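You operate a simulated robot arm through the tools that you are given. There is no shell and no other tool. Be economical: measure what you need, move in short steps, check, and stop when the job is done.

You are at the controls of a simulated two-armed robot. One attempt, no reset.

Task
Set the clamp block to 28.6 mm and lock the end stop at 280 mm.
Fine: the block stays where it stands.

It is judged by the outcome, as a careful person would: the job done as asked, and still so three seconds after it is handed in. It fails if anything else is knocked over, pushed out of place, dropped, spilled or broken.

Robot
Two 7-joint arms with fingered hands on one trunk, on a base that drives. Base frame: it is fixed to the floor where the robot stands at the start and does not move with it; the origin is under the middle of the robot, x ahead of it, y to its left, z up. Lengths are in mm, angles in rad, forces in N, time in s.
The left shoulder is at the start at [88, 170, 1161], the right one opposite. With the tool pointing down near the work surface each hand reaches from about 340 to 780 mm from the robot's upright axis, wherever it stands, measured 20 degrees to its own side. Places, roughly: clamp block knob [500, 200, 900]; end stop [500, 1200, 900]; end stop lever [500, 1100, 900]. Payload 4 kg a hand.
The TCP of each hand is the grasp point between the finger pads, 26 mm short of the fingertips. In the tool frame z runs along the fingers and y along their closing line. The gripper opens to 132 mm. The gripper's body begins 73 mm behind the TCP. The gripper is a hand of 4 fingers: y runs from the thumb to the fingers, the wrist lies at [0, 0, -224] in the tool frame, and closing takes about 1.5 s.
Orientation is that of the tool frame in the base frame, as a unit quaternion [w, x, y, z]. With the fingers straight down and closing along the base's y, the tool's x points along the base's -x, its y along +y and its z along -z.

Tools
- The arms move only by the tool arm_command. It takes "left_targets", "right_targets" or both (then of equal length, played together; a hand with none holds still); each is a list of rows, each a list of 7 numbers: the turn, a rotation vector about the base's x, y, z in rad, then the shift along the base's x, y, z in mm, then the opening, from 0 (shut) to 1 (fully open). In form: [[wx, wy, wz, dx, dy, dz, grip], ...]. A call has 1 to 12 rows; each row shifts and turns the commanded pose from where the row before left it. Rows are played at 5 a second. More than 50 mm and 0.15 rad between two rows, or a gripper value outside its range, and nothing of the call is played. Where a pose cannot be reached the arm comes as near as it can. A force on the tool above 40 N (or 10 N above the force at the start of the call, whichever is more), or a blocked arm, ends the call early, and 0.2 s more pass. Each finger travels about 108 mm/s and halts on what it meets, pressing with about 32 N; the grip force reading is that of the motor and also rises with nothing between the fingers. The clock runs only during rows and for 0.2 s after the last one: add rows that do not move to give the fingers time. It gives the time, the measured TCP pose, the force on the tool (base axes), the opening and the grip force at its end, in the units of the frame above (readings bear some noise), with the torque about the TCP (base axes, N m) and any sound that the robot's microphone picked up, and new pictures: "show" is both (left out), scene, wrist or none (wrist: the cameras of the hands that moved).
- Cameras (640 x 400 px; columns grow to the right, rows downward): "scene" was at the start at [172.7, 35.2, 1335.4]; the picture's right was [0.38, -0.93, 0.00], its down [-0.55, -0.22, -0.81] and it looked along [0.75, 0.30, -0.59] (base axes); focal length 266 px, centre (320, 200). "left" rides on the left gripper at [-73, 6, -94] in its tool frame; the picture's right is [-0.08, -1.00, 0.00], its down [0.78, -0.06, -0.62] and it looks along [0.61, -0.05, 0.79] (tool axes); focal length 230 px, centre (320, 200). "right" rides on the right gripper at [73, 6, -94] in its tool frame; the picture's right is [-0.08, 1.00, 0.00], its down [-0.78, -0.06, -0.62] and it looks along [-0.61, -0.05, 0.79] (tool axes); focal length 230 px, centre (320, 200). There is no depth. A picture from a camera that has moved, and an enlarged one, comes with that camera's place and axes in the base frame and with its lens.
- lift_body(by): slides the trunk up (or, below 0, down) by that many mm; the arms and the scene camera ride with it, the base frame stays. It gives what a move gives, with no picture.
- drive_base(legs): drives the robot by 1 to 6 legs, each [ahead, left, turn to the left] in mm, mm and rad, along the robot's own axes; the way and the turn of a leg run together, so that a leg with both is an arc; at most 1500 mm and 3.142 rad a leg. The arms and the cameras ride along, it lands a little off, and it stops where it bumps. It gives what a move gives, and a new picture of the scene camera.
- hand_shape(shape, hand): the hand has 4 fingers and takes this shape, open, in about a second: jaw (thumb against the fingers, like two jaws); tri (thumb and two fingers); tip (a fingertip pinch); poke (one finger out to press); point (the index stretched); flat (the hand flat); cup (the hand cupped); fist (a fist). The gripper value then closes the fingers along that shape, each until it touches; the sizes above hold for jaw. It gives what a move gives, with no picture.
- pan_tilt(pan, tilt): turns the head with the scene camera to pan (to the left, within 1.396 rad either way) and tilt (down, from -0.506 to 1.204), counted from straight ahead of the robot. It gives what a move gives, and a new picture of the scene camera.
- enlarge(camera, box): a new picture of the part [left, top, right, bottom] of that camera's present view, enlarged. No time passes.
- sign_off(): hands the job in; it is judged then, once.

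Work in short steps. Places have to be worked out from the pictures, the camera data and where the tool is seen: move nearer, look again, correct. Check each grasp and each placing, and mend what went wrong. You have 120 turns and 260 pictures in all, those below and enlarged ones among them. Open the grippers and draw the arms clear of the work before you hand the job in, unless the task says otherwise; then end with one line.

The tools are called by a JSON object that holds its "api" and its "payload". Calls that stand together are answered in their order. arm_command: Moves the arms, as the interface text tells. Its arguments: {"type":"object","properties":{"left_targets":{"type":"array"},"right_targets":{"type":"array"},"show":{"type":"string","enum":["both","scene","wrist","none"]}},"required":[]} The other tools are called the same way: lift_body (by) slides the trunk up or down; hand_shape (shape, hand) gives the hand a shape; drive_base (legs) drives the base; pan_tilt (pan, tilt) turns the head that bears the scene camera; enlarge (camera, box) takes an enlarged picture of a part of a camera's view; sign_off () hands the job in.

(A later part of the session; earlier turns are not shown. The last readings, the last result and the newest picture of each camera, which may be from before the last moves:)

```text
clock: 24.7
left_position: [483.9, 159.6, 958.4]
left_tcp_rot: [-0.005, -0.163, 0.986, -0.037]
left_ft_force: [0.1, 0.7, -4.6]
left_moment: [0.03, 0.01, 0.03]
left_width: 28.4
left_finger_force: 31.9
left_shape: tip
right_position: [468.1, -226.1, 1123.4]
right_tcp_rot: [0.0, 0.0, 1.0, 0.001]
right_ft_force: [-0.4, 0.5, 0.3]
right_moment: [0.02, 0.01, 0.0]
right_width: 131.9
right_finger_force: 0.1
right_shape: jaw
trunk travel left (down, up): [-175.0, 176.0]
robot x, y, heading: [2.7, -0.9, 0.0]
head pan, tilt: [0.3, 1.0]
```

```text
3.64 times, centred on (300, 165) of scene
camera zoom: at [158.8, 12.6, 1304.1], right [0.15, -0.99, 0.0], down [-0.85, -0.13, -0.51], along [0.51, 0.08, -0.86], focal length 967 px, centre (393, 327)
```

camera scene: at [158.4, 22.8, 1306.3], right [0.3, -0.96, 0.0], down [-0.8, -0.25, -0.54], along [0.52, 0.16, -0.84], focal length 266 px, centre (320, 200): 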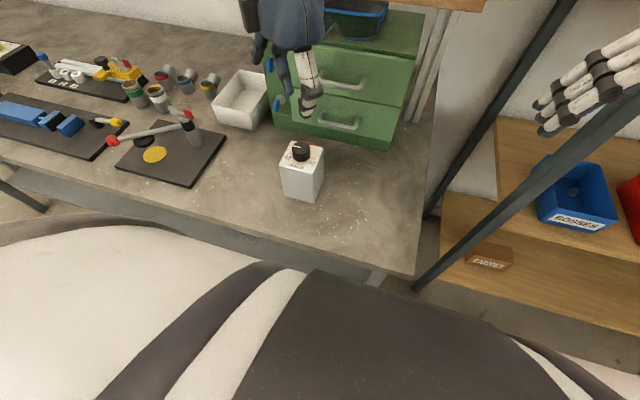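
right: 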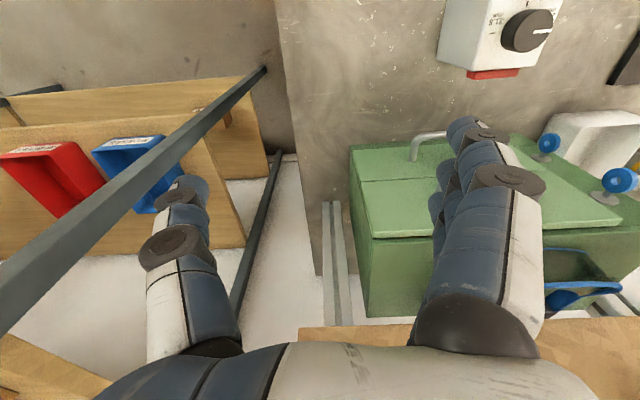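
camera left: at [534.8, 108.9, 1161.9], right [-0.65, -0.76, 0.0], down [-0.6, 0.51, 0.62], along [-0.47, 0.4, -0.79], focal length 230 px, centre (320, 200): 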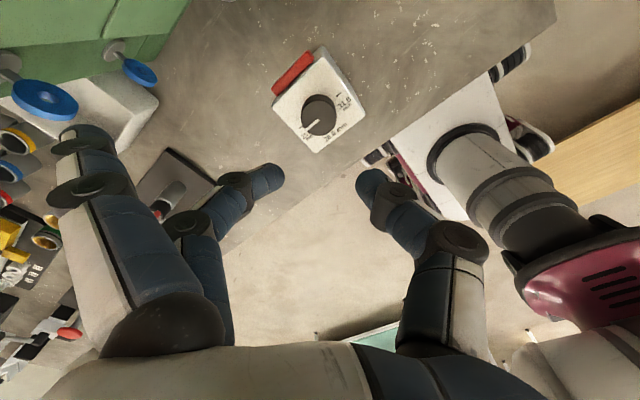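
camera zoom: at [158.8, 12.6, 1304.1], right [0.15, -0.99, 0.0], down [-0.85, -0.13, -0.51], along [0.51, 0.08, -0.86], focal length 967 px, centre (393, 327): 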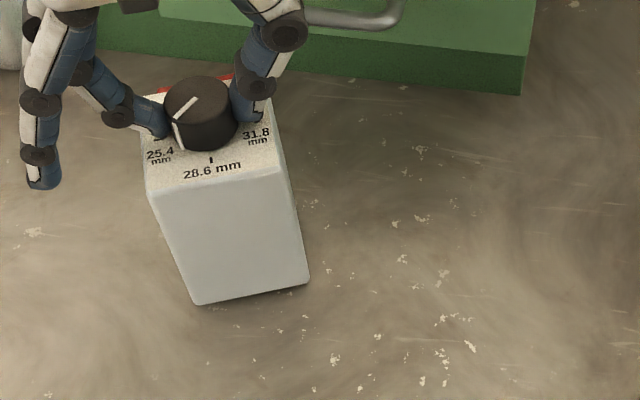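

The arm came near its limit at this yaw: it rose about 5 mm, tilted, and lifted the block so that it turned along (now about 25°). While the block hangs from the knob I turn it back by -0.46 rad, slightly raised, and then look.

{"api": "arm_command", "payload": {"left_targets": [[0, 0, -0.04, 0, 0, 3, 0.16], [0, 0, -0.06, 0, 0, 3, 0.16], [0, 0, -0.06, 0, 0, 0, 0.16], [0, 0, -0.06, 0, 0, 0, 0.16], [0, 0, -0.06, 0, 0, 0, 0.16], [0, 0, -0.06, 0, 0, 0, 0.16], [0, 0, -0.06, 0, 0, 0, 0.16], [0, 0, -0.06, 0, 0, 0, 0.16], [0, 0, 0, 0, 0, 0, 0.16]], "show": "none"}}

{"api": "enlarge", "payload": {"camera": "left", "box": [200, 50, 440, 250]}}

{"api": "enlarge", "payload": {"camera": "scene", "box": [240, 110, 360, 220]}}

```text
clock: 26.7
left_position: [481.1, 157.0, 960.3]
left_tcp_rot: [0.002, 0.089, 0.996, -0.002]
left_ft_force: [0.3, -0.6, -3.6]
left_moment: [-0.01, 0.01, -0.04]
left_width: 28.3
left_finger_force: 31.6
left_shape: tip
right_position: [467.4, -226.8, 1122.7]
right_tcp_rot: [0.001, 0.0, 1.0, 0.001]
right_ft_force: [0.6, -0.4, 0.3]
right_moment: [0.0, -0.04, -0.01]
right_width: 131.7
right_finger_force: 0.1
right_shape: jaw
trunk travel left (down, up): [-175.0, 176.0]
robot x, y, heading: [4.2, 4.2, -0.002]
head pan, tilt: [0.3, 1.0]
```

```text
2.00 times, centred on (320, 150) of left
camera zoom: at [554.4, 150.2, 1053.3], right [-0.1, -0.99, 0.0], down [-0.78, 0.08, 0.61], along [-0.61, 0.06, -0.79], focal length 460 px, centre (320, 300)
```

zoom: 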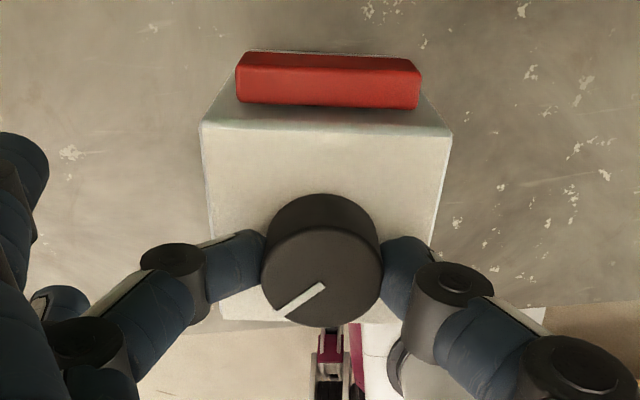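

```text
3.64 times, centred on (300, 165) of scene
camera zoom: at [160.7, 15.0, 1306.4], right [0.18, -0.98, 0.0], down [-0.83, -0.15, -0.54], along [0.53, 0.1, -0.84], focal length 967 px, centre (393, 327)
```

zoom: 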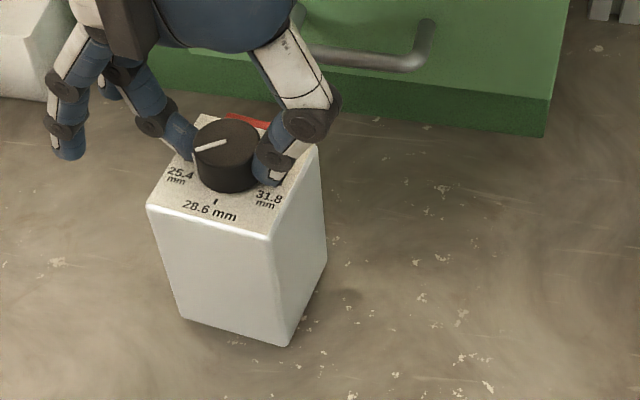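

The block turned back with the hand and its yaw is now about -6° against the original -1°. I add +0.09 rad, then lower gently to set it down.

{"api": "arm_command", "payload": {"left_targets": [[0, 0, 0.03, 0, 0, 0, 0.16], [0, 0, 0.03, 0, 0, 0, 0.16], [0, 0, 0.03, 0, 0, 0, 0.16], [0, 0, 0, 0, 0, 0, 0.16], [0, 0, 0, -0.5, 0, -2, 0.16], [0, 0, 0, 0, 0, -2, 0.16], [0, 0, 0, 0, 0, -1, 0.16]], "show": "none"}}

{"api": "enlarge", "payload": {"camera": "left", "box": [200, 50, 440, 250]}}

{"api": "enlarge", "payload": {"camera": "scene", "box": [240, 110, 360, 220]}}

```text
clock: 28.3
left_position: [483.2, 156.6, 956.4]
left_tcp_rot: [0.003, 0.04, 0.999, -0.008]
left_ft_force: [0.0, -0.1, -4.9]
left_moment: [-0.01, -0.02, 0.0]
left_width: 28.4
left_finger_force: 32.0
left_shape: tip
right_position: [467.7, -226.4, 1123.2]
right_tcp_rot: [-0.001, 0.0, 1.0, 0.0]
right_ft_force: [0.6, 0.0, -0.6]
right_moment: [-0.02, 0.0, -0.02]
right_width: 132.1
right_finger_force: 0.1
right_shape: jaw
trunk travel left (down, up): [-175.0, 176.0]
robot x, y, heading: [3.2, 3.1, -0.003]
head pan, tilt: [0.3, 1.0]
```

```text
2.00 times, centred on (320, 150) of left
camera zoom: at [556.1, 158.8, 1050.8], right [0.0, -1.0, 0.02], down [-0.79, 0.01, 0.61], along [-0.61, -0.01, -0.79], focal length 460 px, centre (320, 300)
```

zoom: 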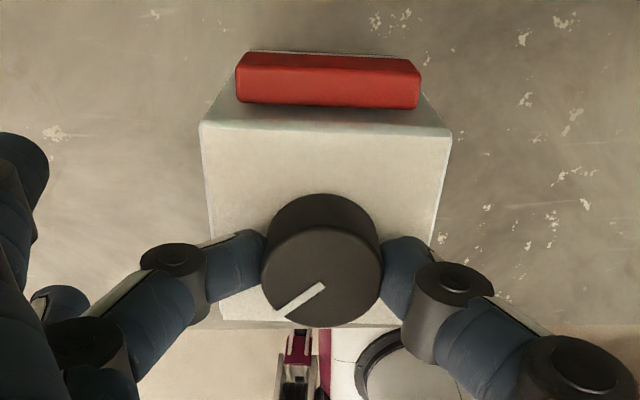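

```text
3.64 times, centred on (300, 165) of scene
camera zoom: at [159.8, 13.7, 1305.4], right [0.17, -0.99, 0.0], down [-0.84, -0.14, -0.53], along [0.52, 0.09, -0.85], focal length 967 px, centre (393, 327)
```

zoom: 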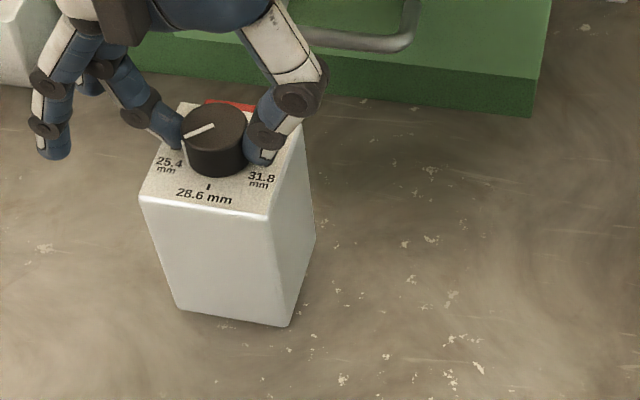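

The block still hangs (about -4.9 N). I keep lowering until it stands.

{"api": "arm_command", "payload": {"left_targets": [[0, 0, 0, -1, 0, -1, 0.16], [0, 0, 0, -1, 0, -1, 0.16], [0, 0, 0, 0, 0, -1, 0.16], [0, 0, 0, 0, 0, 0, 0.16]], "show": "none"}}

```text
clock: 29.3
left_position: [480.9, 157.6, 955.2]
left_tcp_rot: [0.003, 0.039, 0.999, -0.007]
left_ft_force: [4.3, -0.1, 16.7]
left_moment: [0.0, -0.1, -0.02]
left_width: 28.6
left_finger_force: 32.2
left_shape: tip
right_position: [467.5, -225.4, 1123.6]
right_tcp_rot: [0.0, 0.0, 1.0, 0.0]
right_ft_force: [-0.3, -0.5, -0.7]
right_moment: [-0.02, 0.02, 0.03]
right_width: 131.8
right_finger_force: 0.1
right_shape: jaw
trunk travel left (down, up): [-175.0, 176.0]
robot x, y, heading: [0.2, -0.6, -0.001]
head pan, tilt: [0.3, 1.0]
```

It stands now (16 N down). I ease off, open, lift, yaw the hand to about -65° and look.

{"api": "arm_command", "payload": {"left_targets": [[0, 0, 0, 0, 0, 1.5, 0.16], [0, 0, 0, 0, 0, 0, 0.25], [0, 0, 0, 0, 0, 0, 0.4], [0, 0, 0, 0, 0, 0, 0.5], [0, 0, -0.131, 0, 0, 30, 0.5], [0, 0, -0.131, 0, 0, 30, 0.5], [0, 0, -0.131, 0, 0, 20, 0.5], [0, 0, -0.131, 0, 0, 0, 0.5], [0, 0, -0.131, 0, 0, 0, 0.5], [0, 0, -0.131, 0, 0, 0, 0.5], [0, 0, -0.131, 0, 0, 0, 0.5], [0, 0, -0.131, 0, 0, 0, 0.5]], "show": "wrist"}}

{"api": "enlarge", "payload": {"camera": "left", "box": [200, 50, 440, 250]}}

{"api": "enlarge", "payload": {"camera": "scene", "box": [240, 110, 360, 220]}}

```text
clock: 31.9
left_position: [477.9, 157.6, 1033.0]
left_tcp_rot: [0.0, 0.539, 0.842, -0.001]
left_ft_force: [-0.6, -0.3, -0.1]
left_moment: [0.01, 0.0, -0.02]
left_width: 65.4
left_finger_force: 0.1
left_shape: tip
right_position: [467.2, -225.2, 1123.1]
right_tcp_rot: [0.0, 0.0, 1.0, 0.0]
right_ft_force: [0.4, 0.5, 0.3]
right_moment: [-0.01, 0.02, -0.01]
right_width: 131.8
right_finger_force: 0.0
right_shape: jaw
trunk travel left (down, up): [-175.0, 176.0]
robot x, y, heading: [3.5, 0.0, -0.004]
head pan, tilt: [0.3, 1.0]
camera left: at [514.9, 94.1, 1126.2], right [-0.87, -0.49, 0.0], down [-0.38, 0.69, 0.62], along [-0.3, 0.54, -0.79], focal length 230 px, centre (320, 200)
```

left: 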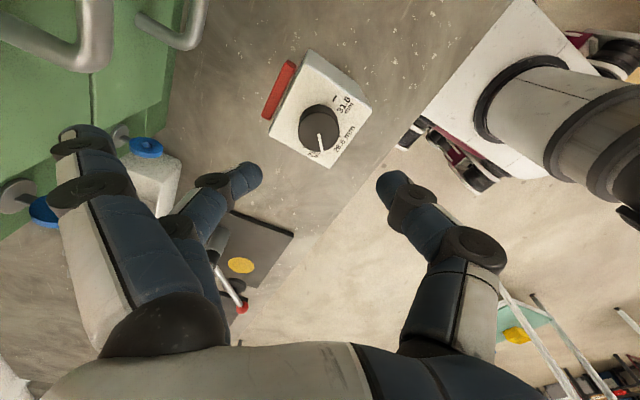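

```text
2.00 times, centred on (320, 150) of left
camera zoom: at [514.9, 94.1, 1126.2], right [-0.87, -0.49, 0.0], down [-0.38, 0.69, 0.62], along [-0.3, 0.54, -0.79], focal length 460 px, centre (320, 300)
```

zoom: 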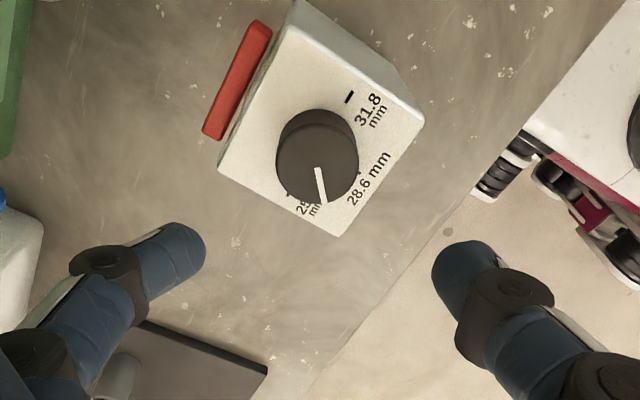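

```text
3.64 times, centred on (300, 165) of scene
camera zoom: at [158.4, 23.0, 1306.3], right [0.3, -0.96, 0.0], down [-0.8, -0.25, -0.54], along [0.52, 0.16, -0.84], focal length 967 px, centre (393, 327)
```

zoom: 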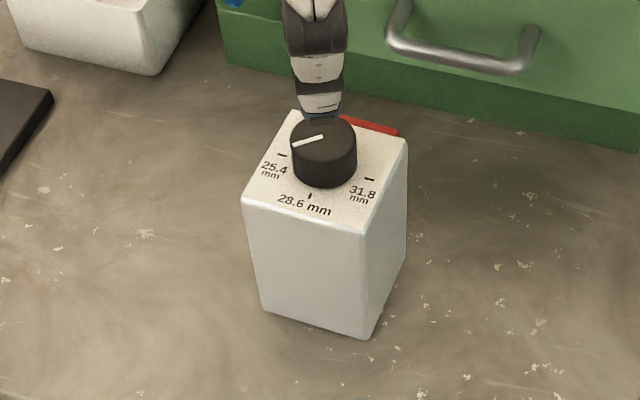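

The block stands as it did before. The pointer is 42° past the 25.4 tick, so about 48° (0.835 rad) remains. I descend with a +2 mm x shift and close onto the knob.

{"api": "arm_command", "payload": {"left_targets": [[0, 0, 0, 2, 0, -30, 0.5], [0, 0, 0, 0, 0, -30, 0.5], [0, 0, 0, 0, 0, -17, 0.5], [0, 0, 0, 0, 0, 0, 0.35], [0, 0, 0, 0, 0, 0, 0.3], [0, 0, 0, 0, 0, 0, 0.26], [0, 0, 0, 0, 0, 0, 0.24], [0, 0, 0, 0, 0, 0, 0.22], [0, 0, 0, 0, 0, 0, 0.22]], "show": "none"}}

{"api": "enlarge", "payload": {"camera": "left", "box": [200, 50, 440, 250]}}

```text
clock: 33.9
left_position: [481.1, 157.8, 956.1]
left_tcp_rot: [0.0, 0.537, 0.844, 0.0]
left_ft_force: [-1.5, -0.8, 0.6]
left_moment: [-0.01, -0.01, 0.01]
left_width: 30.6
left_finger_force: 0.1
left_shape: tip
right_position: [466.8, -226.2, 1122.9]
right_tcp_rot: [0.0, 0.0, 1.0, 0.0]
right_ft_force: [0.0, 0.1, -0.7]
right_moment: [-0.03, 0.02, -0.01]
right_width: 131.8
right_finger_force: 0.2
right_shape: jaw
trunk travel left (down, up): [-175.0, 176.0]
robot x, y, heading: [1.1, 2.2, -0.001]
head pan, tilt: [0.3, 1.0]
```

```text
2.00 times, centred on (320, 150) of left
camera zoom: at [517.4, 94.5, 1049.3], right [-0.87, -0.49, 0.0], down [-0.39, 0.69, 0.62], along [-0.3, 0.54, -0.79], focal length 460 px, centre (320, 300)
```

zoom: 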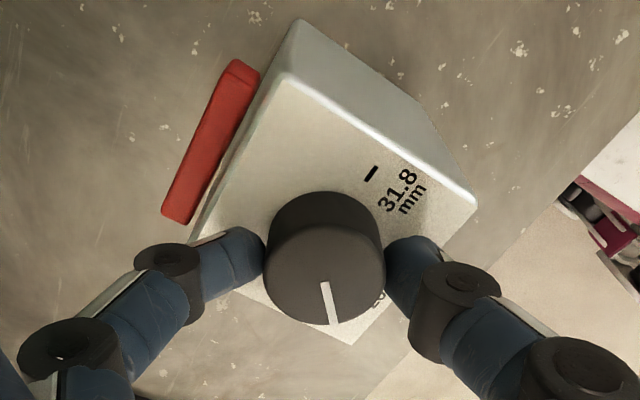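

Centred well. I grip with a small recentring shift, then press down about 2 mm.

{"api": "arm_command", "payload": {"left_targets": [[0, 0, 0, -0.8, -0.4, 0, 0.22], [0, 0, 0, 0, 0, 0, 0.2], [0, 0, 0, 0, 0, 0, 0.18], [0, 0, 0, 0, 0, 0, 0.16], [0, 0, 0, 0, 0, 0, 0.16], [0, 0, 0, 0, 0, -1.5, 0.16], [0, 0, 0, 0, 0, -1.5, 0.16], [0, 0, 0, 0, 0, 0, 0.16]], "show": "none"}}

```text
clock: 35.7
left_position: [479.2, 156.2, 952.8]
left_tcp_rot: [0.002, 0.537, 0.843, 0.001]
left_ft_force: [2.0, 2.6, 19.0]
left_moment: [0.07, -0.05, -0.02]
left_width: 27.1
left_finger_force: 31.7
left_shape: tip
right_position: [466.6, -226.3, 1123.4]
right_tcp_rot: [0.001, -0.001, 1.0, -0.001]
right_ft_force: [0.4, 0.0, 0.2]
right_moment: [0.02, -0.01, 0.04]
right_width: 132.1
right_finger_force: 0.1
right_shape: jaw
trunk travel left (down, up): [-175.0, 176.0]
robot x, y, heading: [3.7, 0.2, 0.001]
head pan, tilt: [0.3, 1.0]
```

It is gripped and pressing with 19 N. I turn slowly by +0.42 rad as the first half.

{"api": "arm_command", "payload": {"left_targets": [[0, 0, 0.035, 0, 0, 0, 0.16], [0, 0, 0.035, 0, 0, 0, 0.16], [0, 0, 0.035, 0, 0, 0, 0.16], [0, 0, 0.035, 0, 0, 0, 0.16], [0, 0, 0.035, 0, 0, 0, 0.16], [0, 0, 0.035, 0, 0, 0, 0.16], [0, 0, 0.035, 0, 0, 0, 0.16], [0, 0, 0.035, 0, 0, 0, 0.16], [0, 0, 0.035, 0, 0, 0, 0.16], [0, 0, 0.035, 0, 0, 0, 0.16], [0, 0, 0.035, 0, 0, 0, 0.16], [0, 0, 0.035, 0, 0, 0, 0.16]], "show": "none"}}

{"api": "enlarge", "payload": {"camera": "scene", "box": [240, 110, 360, 220]}}

{"api": "enlarge", "payload": {"camera": "left", "box": [200, 50, 440, 250]}}

```text
clock: 38.3
left_position: [479.0, 156.6, 954.0]
left_tcp_rot: [0.001, 0.349, 0.937, 0.001]
left_ft_force: [7.7, 1.5, 21.2]
left_moment: [0.2, -0.26, -0.01]
left_width: 29.3
left_finger_force: 32.1
left_shape: tip
right_position: [466.2, -227.1, 1122.0]
right_tcp_rot: [0.0, 0.001, 1.0, 0.001]
right_ft_force: [-0.1, 0.7, -0.3]
right_moment: [-0.02, 0.0, 0.01]
right_width: 131.7
right_finger_force: 0.0
right_shape: jaw
trunk travel left (down, up): [-175.0, 176.0]
robot x, y, heading: [0.8, 0.9, 0.003]
head pan, tilt: [0.3, 1.0]
```

```text
3.64 times, centred on (300, 165) of scene
camera zoom: at [157.9, 22.5, 1306.5], right [0.3, -0.96, 0.0], down [-0.8, -0.25, -0.54], along [0.52, 0.16, -0.84], focal length 967 px, centre (393, 327)
```

zoom: 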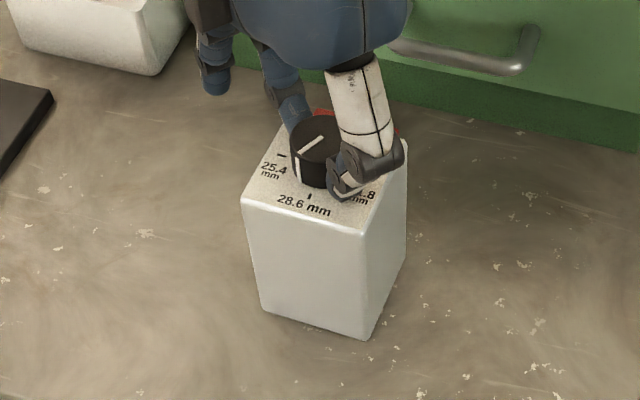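

```text
2.00 times, centred on (320, 150) of left
camera zoom: at [537.4, 113.1, 1046.7], right [-0.59, -0.8, 0.0], down [-0.63, 0.47, 0.62], along [-0.49, 0.37, -0.79], focal length 460 px, centre (320, 300)
```

zoom: 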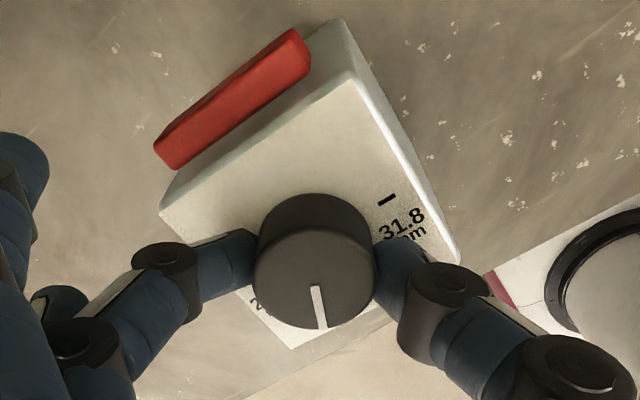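

The block has not moved. I continue with the remaining +0.41 rad, easing the sideways load slightly.

{"api": "arm_command", "payload": {"left_targets": [[0, 0, 0.034, 0.6, 0.2, 0, 0.16], [0, 0, 0.034, 0, 0, 0, 0.16], [0, 0, 0.034, 0, 0, 0, 0.16], [0, 0, 0.034, 0, 0, 0, 0.16], [0, 0, 0.034, 0, 0, 0, 0.16], [0, 0, 0.034, 0, 0, 0, 0.16], [0, 0, 0.034, 0, 0, 0, 0.16], [0, 0, 0.034, 0, 0, 0, 0.16], [0, 0, 0.034, 0, 0, 0, 0.16], [0, 0, 0.034, 0, 0, 0, 0.16], [0, 0, 0.034, 0, 0, 0, 0.16], [0, 0, 0.034, 0, 0, 0, 0.16]], "show": "none"}}

{"api": "enlarge", "payload": {"camera": "scene", "box": [240, 110, 360, 220]}}

{"api": "enlarge", "payload": {"camera": "left", "box": [200, 50, 440, 250]}}

```text
clock: 40.9
left_position: [478.4, 157.3, 953.6]
left_tcp_rot: [0.0, 0.148, 0.989, -0.006]
left_ft_force: [4.7, -4.5, 15.6]
left_moment: [0.02, -0.06, 0.01]
left_width: 29.7
left_finger_force: 31.4
left_shape: tip
right_position: [466.6, -226.5, 1121.8]
right_tcp_rot: [-0.001, 0.0, 1.0, 0.0]
right_ft_force: [0.2, -0.1, 0.3]
right_moment: [-0.01, 0.01, 0.0]
right_width: 132.0
right_finger_force: 0.1
right_shape: jaw
trunk travel left (down, up): [-175.0, 176.0]
robot x, y, heading: [1.8, -0.5, 0.002]
head pan, tilt: [0.3, 1.0]
```

```text
3.64 times, centred on (300, 165) of scene
camera zoom: at [157.7, 14.4, 1304.2], right [0.19, -0.98, 0.0], down [-0.84, -0.17, -0.51], along [0.5, 0.1, -0.86], focal length 967 px, centre (393, 327)
```

zoom: 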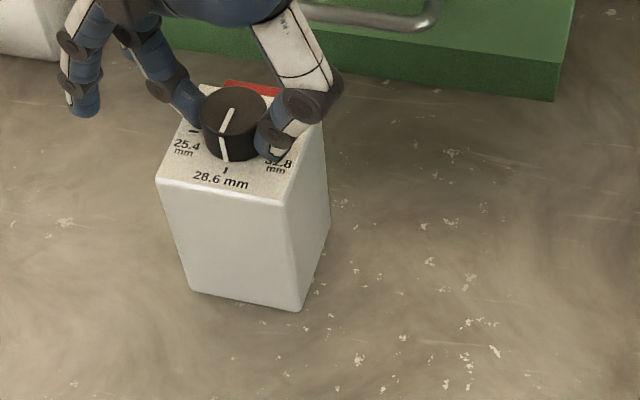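

```text
2.00 times, centred on (320, 150) of left
camera zoom: at [550.7, 143.0, 1046.8], right [-0.22, -0.98, 0.01], down [-0.77, 0.18, 0.62], along [-0.6, 0.13, -0.79], focal length 460 px, centre (320, 300)
```

zoom: 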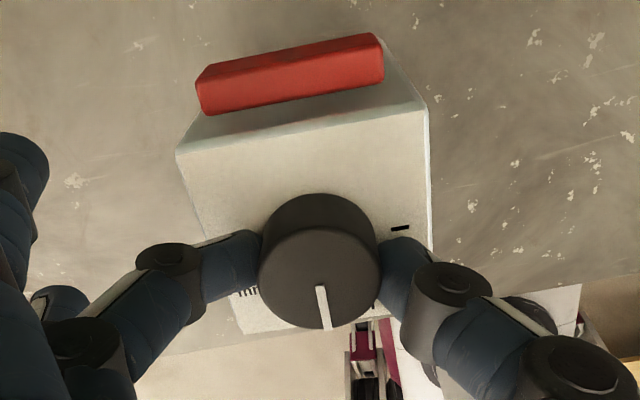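

The pointer is close to the 28.6 tick. I ease the pressure, open, lift and look closely.

{"api": "arm_command", "payload": {"left_targets": [[0, 0, 0, 0, 0, 1.5, 0.16], [0, 0, 0, 0, 0, 0.8, 0.16], [0, 0, 0, 0, 0, 0, 0.25], [0, 0, 0, 0, 0, 0, 0.4], [0, 0, 0, 0, 0, 0, 0.5], [0, 0, 0, 0, 0, 30, 0.5], [0, 0, -0.131, 0, 0, 30, 0.5], [0, 0, -0.131, 0, 0, 20, 0.5], [0, 0, -0.131, 0, 0, 0, 0.5], [0, 0, -0.131, 0, 0, 0, 0.5], [0, 0, -0.131, 0, 0, 0, 0.5], [0, 0, -0.131, 0, 0, 0, 0.5]], "show": "none"}}

{"api": "enlarge", "payload": {"camera": "left", "box": [260, 30, 400, 130]}}

{"api": "enlarge", "payload": {"camera": "scene", "box": [240, 110, 360, 220]}}

```text
clock: 43.5
left_position: [480.7, 157.2, 1033.7]
left_tcp_rot: [0.0, 0.521, 0.853, 0.0]
left_ft_force: [0.2, -0.6, -1.2]
left_moment: [0.02, 0.0, -0.01]
left_width: 65.1
left_finger_force: 0.0
left_shape: tip
right_position: [466.9, -225.7, 1123.8]
right_tcp_rot: [-0.001, -0.001, 1.0, 0.0]
right_ft_force: [-0.1, -1.3, -0.2]
right_moment: [0.0, 0.0, 0.03]
right_width: 131.8
right_finger_force: 0.1
right_shape: jaw
trunk travel left (down, up): [-175.0, 176.0]
robot x, y, heading: [2.8, 2.4, -0.001]
head pan, tilt: [0.3, 1.0]
```

```text
4.00 times, centred on (330, 80) of left
camera zoom: at [518.9, 95.7, 1128.3], right [-0.85, -0.53, 0.0], down [-0.41, 0.67, 0.62], along [-0.32, 0.52, -0.79], focal length 920 px, centre (280, 680)
```

zoom: 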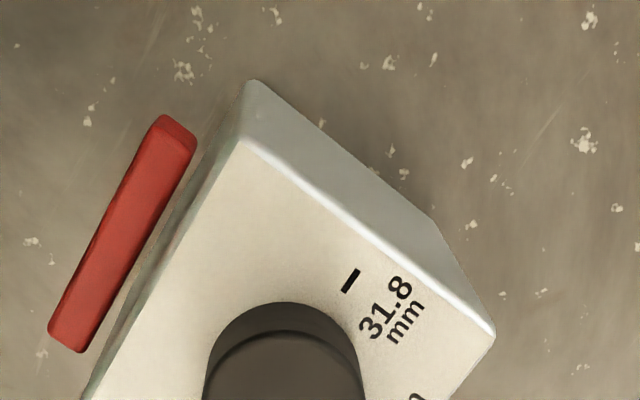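

```text
3.64 times, centred on (300, 165) of scene
camera zoom: at [158.4, 23.0, 1306.3], right [0.3, -0.96, 0.0], down [-0.8, -0.25, -0.54], along [0.52, 0.16, -0.84], focal length 967 px, centre (393, 327)
```

zoom: 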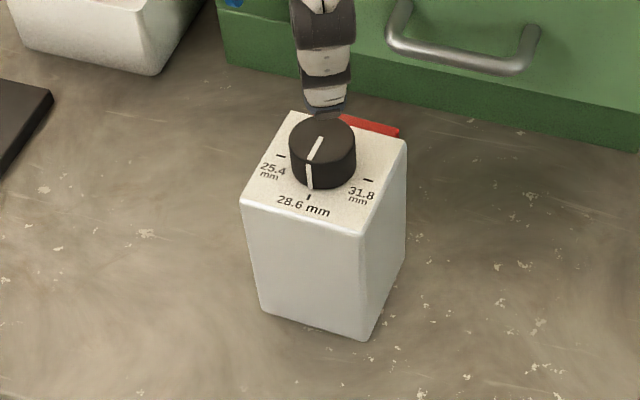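

The block is unmoved and the pointer looks right on. I enlarge tightly to check.

{"api": "enlarge", "payload": {"camera": "scene", "box": [282, 136, 318, 172]}}

{"api": "enlarge", "payload": {"camera": "left", "box": [275, 80, 385, 170]}}

```text
11.11 times, centred on (300, 154) of scene
camera zoom: at [158.4, 23.0, 1306.3], right [0.3, -0.96, 0.0], down [-0.8, -0.25, -0.54], along [0.52, 0.16, -0.84], focal length 2955 px, centre (542, 711)
```

zoom: 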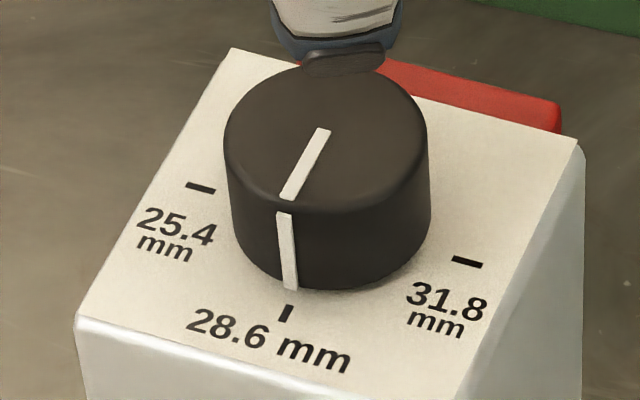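

```text
4.44 times, centred on (330, 125) of left
camera zoom: at [518.9, 95.7, 1128.3], right [-0.85, -0.53, 0.0], down [-0.41, 0.67, 0.62], along [-0.32, 0.52, -0.79], focal length 1022 px, centre (276, 533)
```

zoom: 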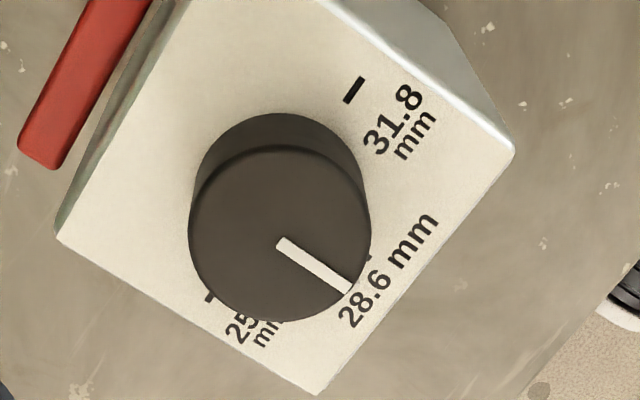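

By both views the pointer is within 1–2° of the 28.6 mark, so the knob is set. Next I raise both hands clear and turn the head left to view the end stop before driving.

{"api": "arm_command", "payload": {"left_targets": [[0, 0, 0.13, 0, 10, 40, 0.5], [0, 0, 0.13, 0, 10, 40, 0.5], [0, 0, 0.13, -10, 20, 40, 0.5], [0, 0, 0.13, -10, 20, 35, 0.5], [0, 0, 0.13, -20, 20, 0, 0.5], [0, 0, 0.13, -20, 20, 0, 0.5]], "right_targets": [[0, 0, 0, -10, 0, 15, 1], [0, 0, 0, -10, 0, 15, 1], [0, 0, 0, -10, 0, 15, 1], [0, 0, 0, -10, 0, 15, 1], [0, 0, 0, 0, 0, 0, 1], [0, 0, 0, 0, 0, 0, 1]], "show": "none"}}

{"api": "pan_tilt", "payload": {"pan": 1.396, "tilt": 0.7}}

```text
clock: 44.9
left_position: [417.3, 257.7, 1189.8]
left_tcp_rot: [0.0, 0.155, 0.988, 0.0]
left_ft_force: [-0.6, -0.5, 0.9]
left_moment: [-0.02, 0.0, 0.0]
left_width: 65.3
left_finger_force: 0.1
left_shape: tip
right_position: [427.1, -228.1, 1182.9]
right_tcp_rot: [0.0, 0.001, 1.0, 0.0]
right_ft_force: [0.0, 0.5, 0.2]
right_moment: [-0.01, 0.01, 0.01]
right_width: 131.9
right_finger_force: 0.1
right_shape: jaw
trunk travel left (down, up): [-175.0, 176.0]
robot x, y, heading: [1.1, 0.0, 0.001]
head pan, tilt: [0.3, 1.0]
```

```text
clock: 46.3
left_position: [416.8, 254.6, 1188.5]
left_tcp_rot: [0.0, 0.155, 0.988, -0.001]
left_ft_force: [0.0, -0.1, 0.0]
left_moment: [0.0, 0.01, 0.02]
left_width: 65.1
left_finger_force: 0.0
left_shape: tip
right_position: [427.5, -229.3, 1183.2]
right_tcp_rot: [0.0, 0.0, 1.0, 0.0]
right_ft_force: [0.3, 0.7, 0.3]
right_moment: [0.0, 0.01, -0.01]
right_width: 132.0
right_finger_force: 0.1
right_shape: jaw
trunk travel left (down, up): [-175.0, 176.0]
robot x, y, heading: [0.7, -2.1, 0.001]
head pan, tilt: [1.396, 0.7]
camera scene: at [106.7, 85.8, 1329.7], right [0.98, -0.17, 0.0], down [-0.11, -0.63, -0.76], along [0.13, 0.75, -0.64], focal length 266 px, centre (320, 200)
```

scene: 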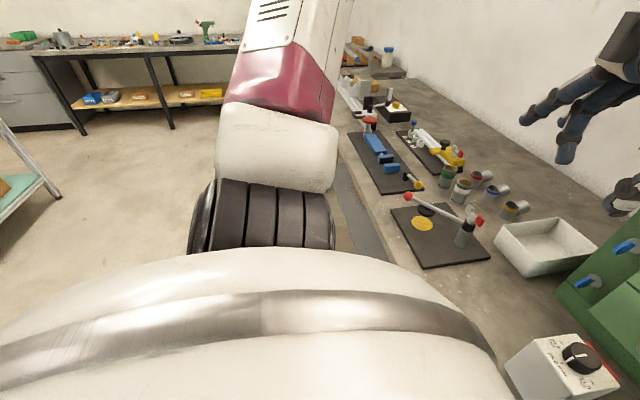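

The floor to the left is clear, so I drive 930 mm left along the table to the end stop.

{"api": "drive_base", "payload": {"legs": [[0, 930, 0]]}}

{"api": "pan_tilt", "payload": {"pan": 0.4, "tilt": 0.85}}

```text
clock: 55.0
left_position: [427.5, 1214.3, 1189.9]
left_tcp_rot: [0.0, 0.161, 0.987, 0.0]
left_ft_force: [0.0, -0.2, 0.8]
left_moment: [-0.04, 0.0, -0.07]
left_width: 65.5
left_finger_force: 0.0
left_shape: tip
right_position: [431.6, 730.9, 1182.8]
right_tcp_rot: [0.0, 0.006, 1.0, 0.0]
right_ft_force: [0.4, 0.5, 0.6]
right_moment: [0.02, 0.01, -0.01]
right_width: 132.1
right_finger_force: 0.1
right_shape: jaw
trunk travel left (down, up): [-175.0, 176.0]
robot x, y, heading: [8.1, 962.7, -0.012]
head pan, tilt: [1.396, 0.7]
camera scene: at [113.6, 1048.4, 1329.7], right [0.98, -0.19, 0.0], down [-0.12, -0.63, -0.76], along [0.14, 0.75, -0.64], focal length 266 px, centre (320, 200)
```

scene: 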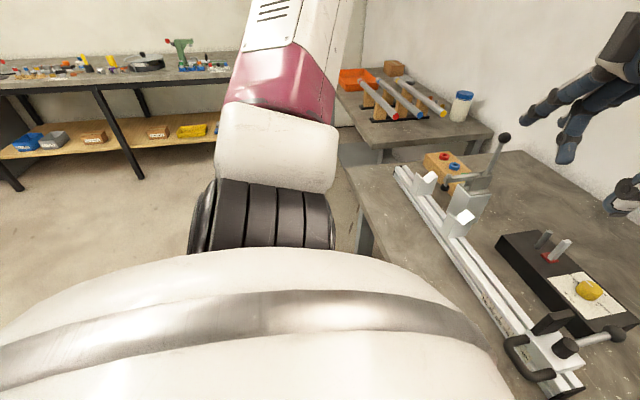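

```text
clock: 56.3
left_position: [427.4, 1212.8, 1190.9]
left_tcp_rot: [0.0, 0.162, 0.987, 0.0]
left_ft_force: [0.7, -0.3, -0.1]
left_moment: [-0.02, 0.02, -0.01]
left_width: 65.2
left_finger_force: 0.0
left_shape: tip
right_position: [432.1, 730.2, 1181.1]
right_tcp_rot: [0.0, 0.005, 1.0, 0.0]
right_ft_force: [1.0, -0.1, 0.7]
right_moment: [-0.02, 0.0, -0.04]
right_width: 131.8
right_finger_force: 0.1
right_shape: jaw
trunk travel left (down, up): [-175.0, 176.0]
robot x, y, heading: [4.7, 967.9, -0.01]
head pan, tilt: [0.4, 0.85]
camera scene: at [170.2, 994.5, 1317.5], right [0.38, -0.93, 0.0], down [-0.7, -0.28, -0.66], along [0.61, 0.25, -0.75], focal length 266 px, centre (320, 200)
```

scene: 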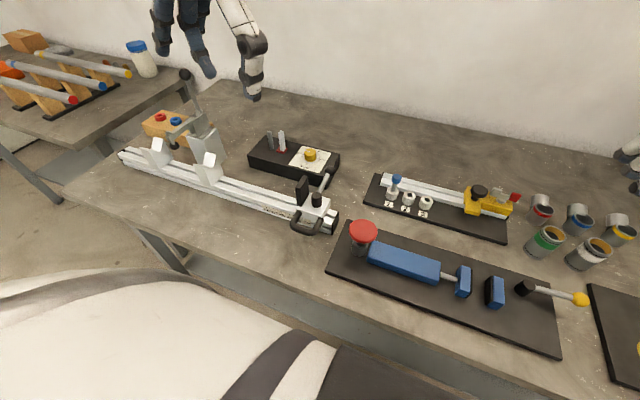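

The white rail with a carriage and scale is in view. I enlarge it.

{"api": "enlarge", "payload": {"camera": "scene", "box": [235, 150, 355, 245]}}

{"api": "enlarge", "payload": {"camera": "scene", "box": [110, 130, 350, 250]}}

{"api": "enlarge", "payload": {"camera": "left", "box": [0, 0, 640, 400]}}

```text
4.21 times, centred on (295, 198) of scene
camera zoom: at [170.2, 994.5, 1317.5], right [0.38, -0.93, 0.0], down [-0.7, -0.28, -0.66], along [0.61, 0.25, -0.75], focal length 1120 px, centre (425, 210)
```

zoom: 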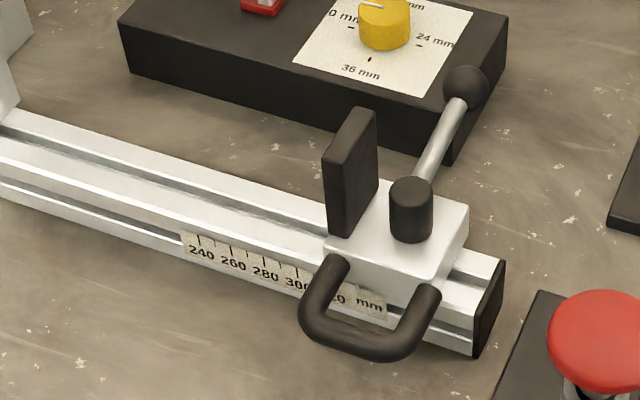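

```text
2.67 times, centred on (230, 190) of scene
camera zoom: at [170.2, 994.5, 1317.5], right [0.38, -0.93, 0.0], down [-0.7, -0.28, -0.66], along [0.61, 0.25, -0.75], focal length 709 px, centre (560, 227)
```

zoom: 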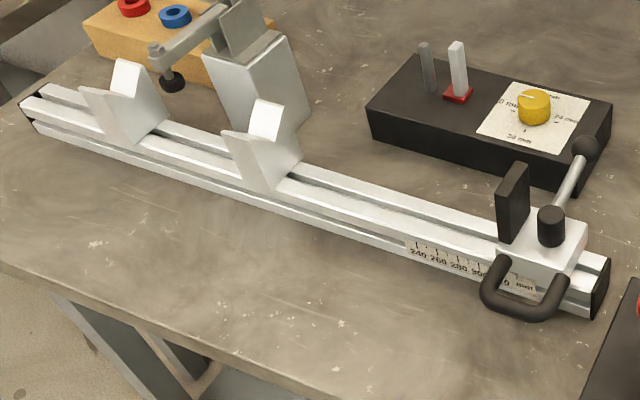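

```text
1.00 times, centred on (320, 200) of left (not enlarged: the box is as wide or as high as the picture)
camera zoom: at [498.6, 1197.1, 1283.1], right [-0.24, -0.97, 0.0], down [-0.76, 0.19, 0.62], along [-0.6, 0.15, -0.79], focal length 230 px, centre (320, 200)
```

zoom: 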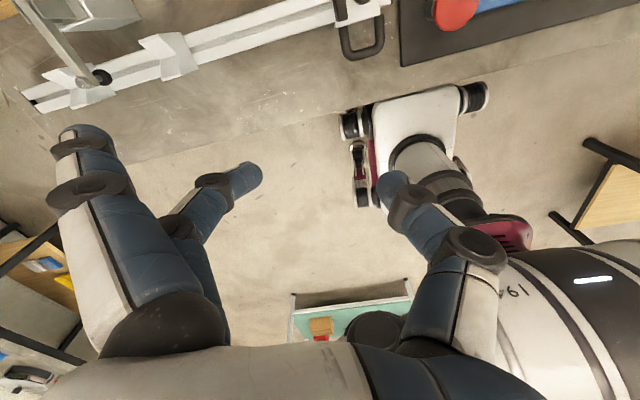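

The carriage reads around 310 now, with a U handle on the robot's side and a ball lever at the back. I bring the right hand nearer to use its camera for a front view.

{"api": "arm_command", "payload": {"right_targets": [[0, 0, 0, 0, 44, -10, 1], [0, 0, 0, 0, 44, -20, 1], [0, 0, 0, 0, 44, -20, 1], [0, 0, 0, 0, 44, -20, 1], [0, 0, 0, 0, 44, -20, 1], [0, 0, 0, 0, 0, 0, 1]], "show": "wrist"}}

```text
clock: 57.7
left_position: [427.4, 1214.1, 1191.0]
left_tcp_rot: [0.0, 0.161, 0.987, 0.001]
left_ft_force: [0.5, -0.3, -0.5]
left_moment: [-0.02, -0.05, -0.04]
left_width: 65.2
left_finger_force: 0.0
left_shape: tip
right_position: [430.5, 947.9, 1097.4]
right_tcp_rot: [0.0, 0.006, 1.0, 0.001]
right_ft_force: [-0.5, -0.8, -0.2]
right_moment: [-0.01, -0.01, 0.0]
right_width: 132.1
right_finger_force: 0.1
right_shape: jaw
trunk travel left (down, up): [-175.0, 176.0]
robot x, y, heading: [9.0, 963.0, -0.012]
head pan, tilt: [0.4, 0.85]
camera right: at [356.2, 954.3, 1191.3], right [0.09, 1.0, 0.0], down [0.78, -0.07, 0.62], along [0.61, -0.05, -0.79], focal length 230 px, centre (320, 200)
```

right: 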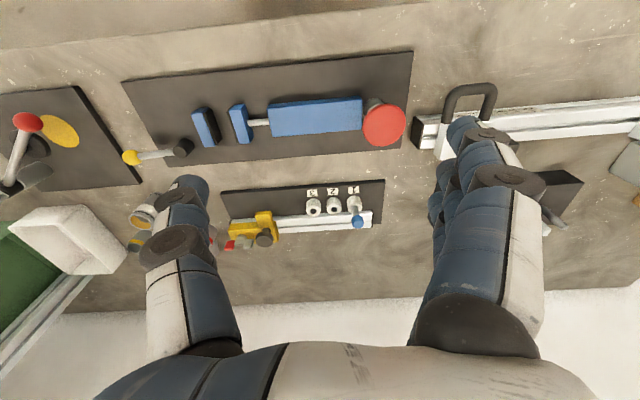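

The fingers hide the carriage. I move the left hand aside and the right hand on to y≈1090 so the carriage shows between its fingers.

{"api": "arm_command", "payload": {"left_targets": [[0, 0, 0, 0, 40, 0, 0.5], [0, 0, 0, 0, 40, 0, 0.5], [0, 0, 0, 0, 40, 0, 0.5], [0, 0, 0, 0, 0, 0, 0.5], [0, 0, 0, 0, 0, 0, 0.5]], "right_targets": [[0, 0, 0, 0, 40, 0, 1], [0, 0, 0, 0, 40, 0, 1], [0, 0, 0, 0, 40, 0, 1], [0, 0, 0, 0, 30, 0, 1], [0, 0, 0, 0, 0, 0, 1]], "show": "wrist"}}

{"api": "enlarge", "payload": {"camera": "right", "box": [220, 20, 460, 200]}}

```text
clock: 58.9
left_position: [427.7, 1335.1, 1188.7]
left_tcp_rot: [0.0, 0.161, 0.987, 0.001]
left_ft_force: [-0.5, 0.6, 0.1]
left_moment: [-0.04, -0.02, 0.0]
left_width: 65.5
left_finger_force: 0.2
left_shape: tip
right_position: [431.7, 1098.9, 1096.7]
right_tcp_rot: [0.0, 0.009, 1.0, 0.008]
right_ft_force: [-0.4, 0.3, 0.6]
right_moment: [-0.02, 0.0, -0.03]
right_width: 132.0
right_finger_force: 0.0
right_shape: jaw
trunk travel left (down, up): [-175.0, 176.0]
robot x, y, heading: [7.1, 966.1, -0.014]
head pan, tilt: [0.4, 0.85]
camera right: at [358.7, 1104.6, 1190.3], right [0.1, 1.0, 0.01], down [0.78, -0.08, 0.62], along [0.61, -0.05, -0.79], focal length 230 px, centre (320, 200)
camera left: at [499.8, 1317.8, 1282.5], right [-0.24, -0.97, 0.0], down [-0.76, 0.19, 0.62], along [-0.6, 0.15, -0.79], focal length 230 px, centre (320, 200)
```

right: 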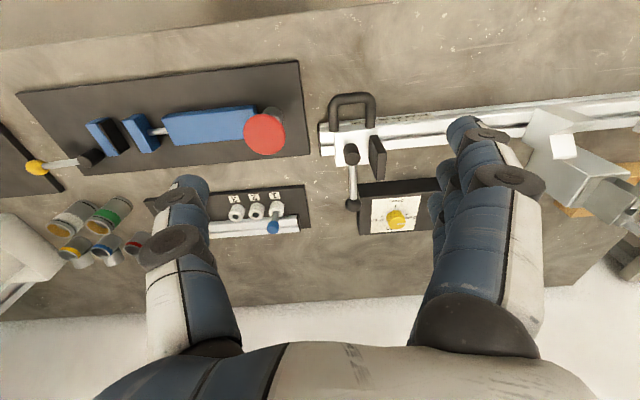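
left: 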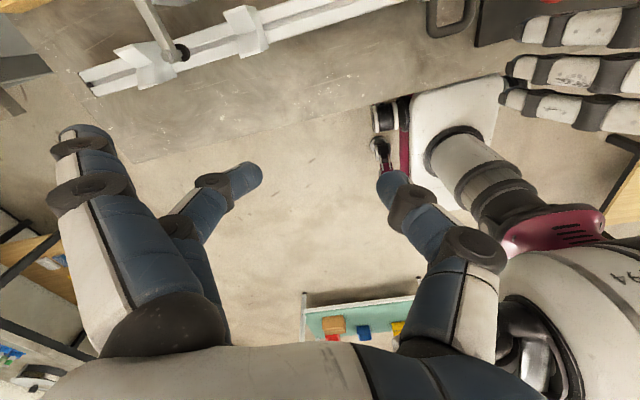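

```text
2.22 times, centred on (340, 110) of right
camera zoom: at [358.7, 1104.6, 1190.3], right [0.1, 1.0, 0.01], down [0.78, -0.08, 0.62], along [0.61, -0.05, -0.79], focal length 511 px, centre (276, 400)
```

zoom: 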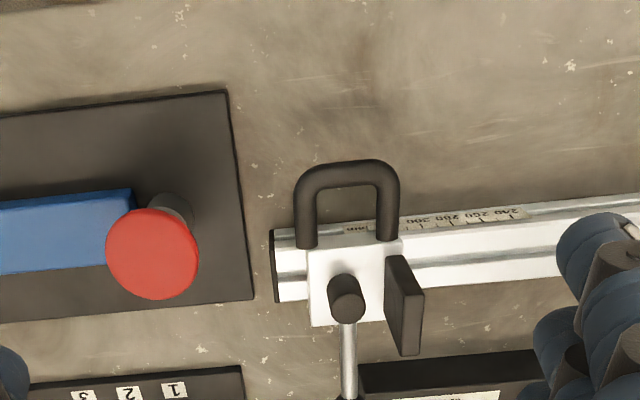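

I enlarge the scale and the carriage edge strongly to find the reading mark.

{"api": "enlarge", "payload": {"camera": "scene", "box": [275, 190, 345, 235]}}

{"api": "enlarge", "payload": {"camera": "right", "box": [330, 80, 470, 170]}}

```text
8.89 times, centred on (310, 212) of scene
camera zoom: at [170.2, 994.8, 1317.5], right [0.38, -0.93, 0.0], down [-0.7, -0.28, -0.66], along [0.61, 0.25, -0.75], focal length 2364 px, centre (409, 89)
```

zoom: 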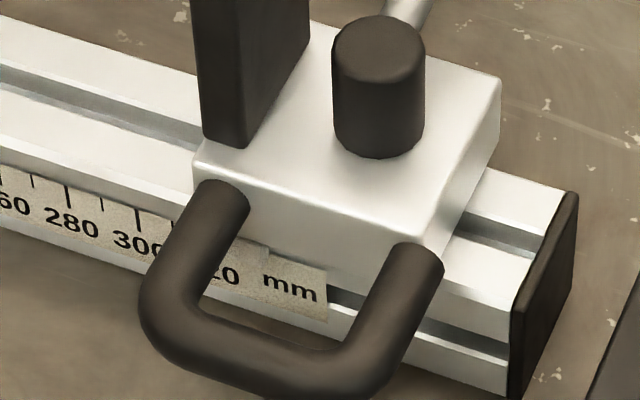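

```text
4.44 times, centred on (400, 125) of right
camera zoom: at [358.7, 1104.6, 1190.3], right [0.1, 1.0, 0.01], down [0.78, -0.08, 0.62], along [0.61, -0.05, -0.79], focal length 1022 px, centre (-36, 533)
```

zoom: 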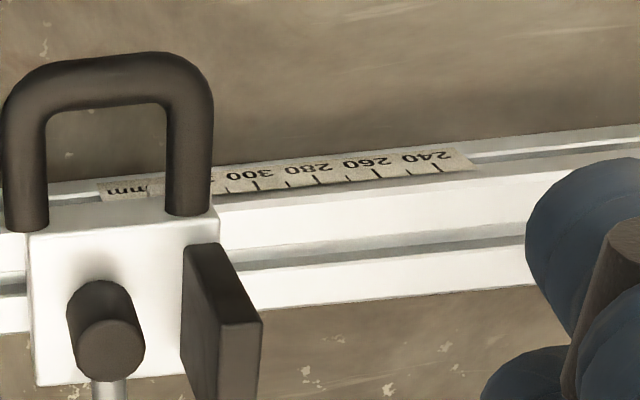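

Triangulated positions: lever pivot top ~[498, 1136, 920], ball ~[558, 1132, 946], carriage x 480–531, y 1116–1173. Its left edge (stop face) reads ~316, so it must move +36 mm in y. I shut the right hand and bring it beside the carriage's right side to push.

{"api": "arm_command", "payload": {"right_targets": [[0, 0, 0, 15, -10, -20, 0.5], [0, 0, 0, 15, -10, -30, 0], [0, 0, 0, 15, -10, -30, 0], [0, 0, 0, 15, 0, -30, 0], [0, 0, 0, 13, 0, -20, 0], [0, 0, 0, 0, 0, 0, 0], [0, 0, 0, 0, 0, 0, 0]], "show": "both"}}

{"api": "enlarge", "payload": {"camera": "scene", "box": [235, 150, 355, 245]}}

```text
clock: 60.7
left_position: [428.3, 1333.5, 1190.4]
left_tcp_rot: [0.0, 0.162, 0.987, 0.0]
left_ft_force: [0.3, 0.6, -0.7]
left_moment: [0.01, 0.03, 0.02]
left_width: 65.1
left_finger_force: 0.1
left_shape: tip
right_position: [521.0, 1057.0, 983.7]
right_tcp_rot: [0.005, 0.032, 0.999, 0.025]
right_ft_force: [0.1, 0.6, 0.2]
right_moment: [0.01, 0.02, 0.01]
right_width: 0.1
right_finger_force: 32.3
right_shape: jaw
trunk travel left (down, up): [-175.0, 176.0]
robot x, y, heading: [5.2, 964.3, -0.015]
head pan, tilt: [0.4, 0.85]
stopped in row 7 (right hand): the arm was blocked; the commanded pose is now the measured one
camera scene: at [170.2, 994.0, 1317.5], right [0.38, -0.93, 0.0], down [-0.7, -0.28, -0.66], along [0.61, 0.25, -0.75], focal length 266 px, centre (320, 200)
camera right: at [447.2, 1062.9, 1077.3], right [0.14, 0.99, 0.05], down [0.77, -0.14, 0.62], along [0.62, -0.05, -0.78], focal length 230 px, centre (320, 200)
```

scene: 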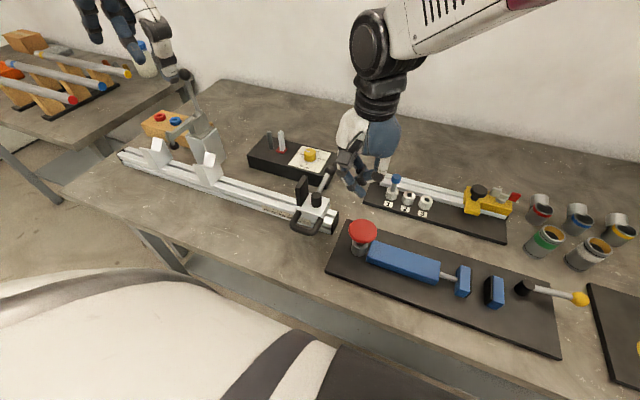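
right: 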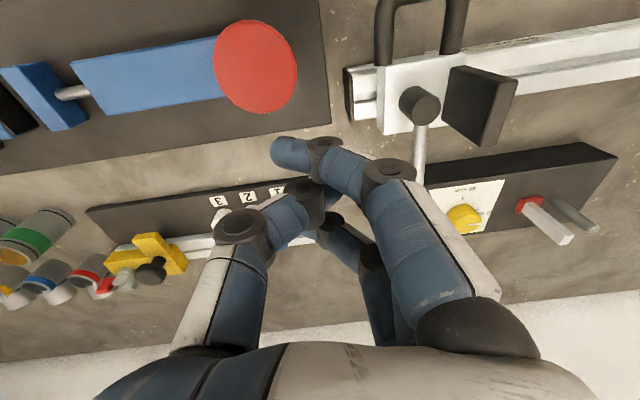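

```text
4.21 times, centred on (295, 198) of scene
camera zoom: at [170.2, 994.0, 1317.5], right [0.38, -0.93, 0.0], down [-0.7, -0.28, -0.66], along [0.61, 0.25, -0.75], focal length 1120 px, centre (425, 210)
```

zoom: 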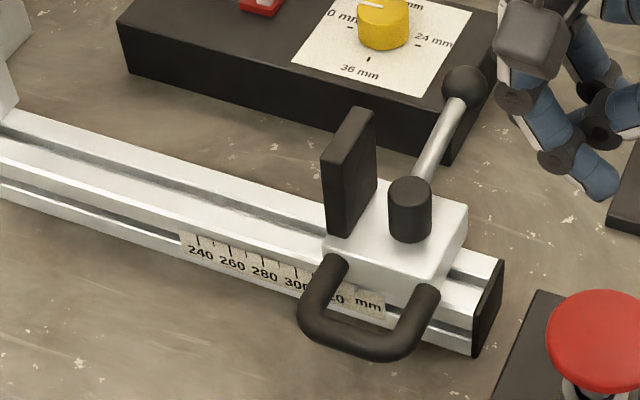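

The right arm is near its limit when crossing this far. I raise it and drive about 320 mm further left so the carriage lies at the right hand's natural 20°.

{"api": "arm_command", "payload": {"right_targets": [[0, 0, 0, 0, -10, 35, 0], [0, 0, 0, 0, -20, 40, 0], [0, 0, 0, -20, -40, 40, 0], [0, 0, 0, -25, -40, 40, 0], [0, 0, 0, -25, -40, 40, 0], [0, 0, 0, -20, -40, 0, 0]], "show": "none"}}

{"api": "drive_base", "payload": {"legs": [[0, 300, 0.012]]}}

{"api": "pan_tilt", "payload": {"pan": -0.3, "tilt": 0.85}}

```text
refused: row 3 steps farther than a row can; nothing moved
```

```text
clock: 63.9
left_position: [429.0, 1629.0, 1187.6]
left_tcp_rot: [0.001, 0.159, 0.987, 0.001]
left_ft_force: [0.3, -0.2, -0.1]
left_moment: [-0.02, -0.03, -0.02]
left_width: 65.4
left_finger_force: 0.1
left_shape: tip
right_position: [523.6, 1354.0, 982.6]
right_tcp_rot: [0.004, 0.029, 0.999, 0.025]
right_ft_force: [0.7, -0.9, 0.3]
right_moment: [0.0, 0.02, 0.0]
right_width: 0.1
right_finger_force: 32.0
right_shape: jaw
trunk travel left (down, up): [-175.0, 176.0]
robot x, y, heading: [5.9, 1260.9, -0.007]
head pan, tilt: [0.4, 0.85]
camera scene: at [173.0, 1289.1, 1317.5], right [0.38, -0.92, 0.0], down [-0.69, -0.29, -0.66], along [0.61, 0.25, -0.75], focal length 266 px, centre (320, 200)
```

scene: 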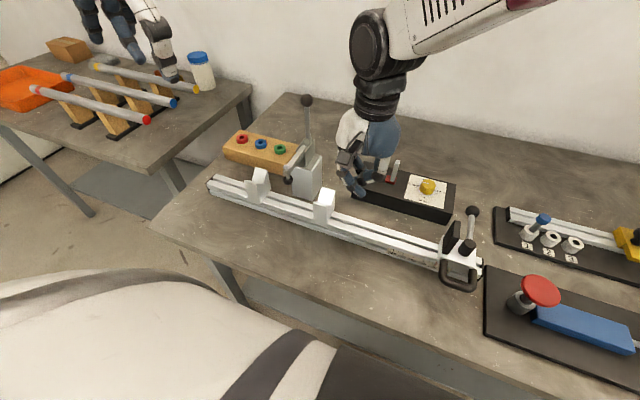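

```text
clock: 65.0
left_position: [429.9, 1630.6, 1189.2]
left_tcp_rot: [0.0, 0.159, 0.987, 0.0]
left_ft_force: [-0.1, 0.1, 0.2]
left_moment: [-0.01, -0.02, 0.01]
left_width: 65.2
left_finger_force: 0.0
left_shape: tip
right_position: [524.6, 1353.7, 984.5]
right_tcp_rot: [0.003, 0.03, 0.999, 0.025]
right_ft_force: [-0.4, -0.1, 0.0]
right_moment: [-0.02, 0.0, 0.02]
right_width: 0.0
right_finger_force: 32.2
right_shape: jaw
trunk travel left (down, up): [-175.0, 176.0]
robot x, y, heading: [5.8, 1257.7, -0.007]
head pan, tilt: [-0.3, 0.85]
camera scene: at [175.3, 1235.3, 1317.5], right [-0.3, -0.95, 0.0], down [-0.72, 0.23, -0.66], along [0.63, -0.2, -0.75], focal length 266 px, centre (320, 200)
```

scene: 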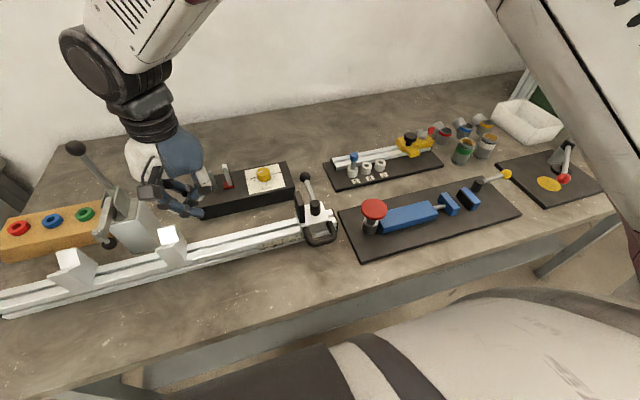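

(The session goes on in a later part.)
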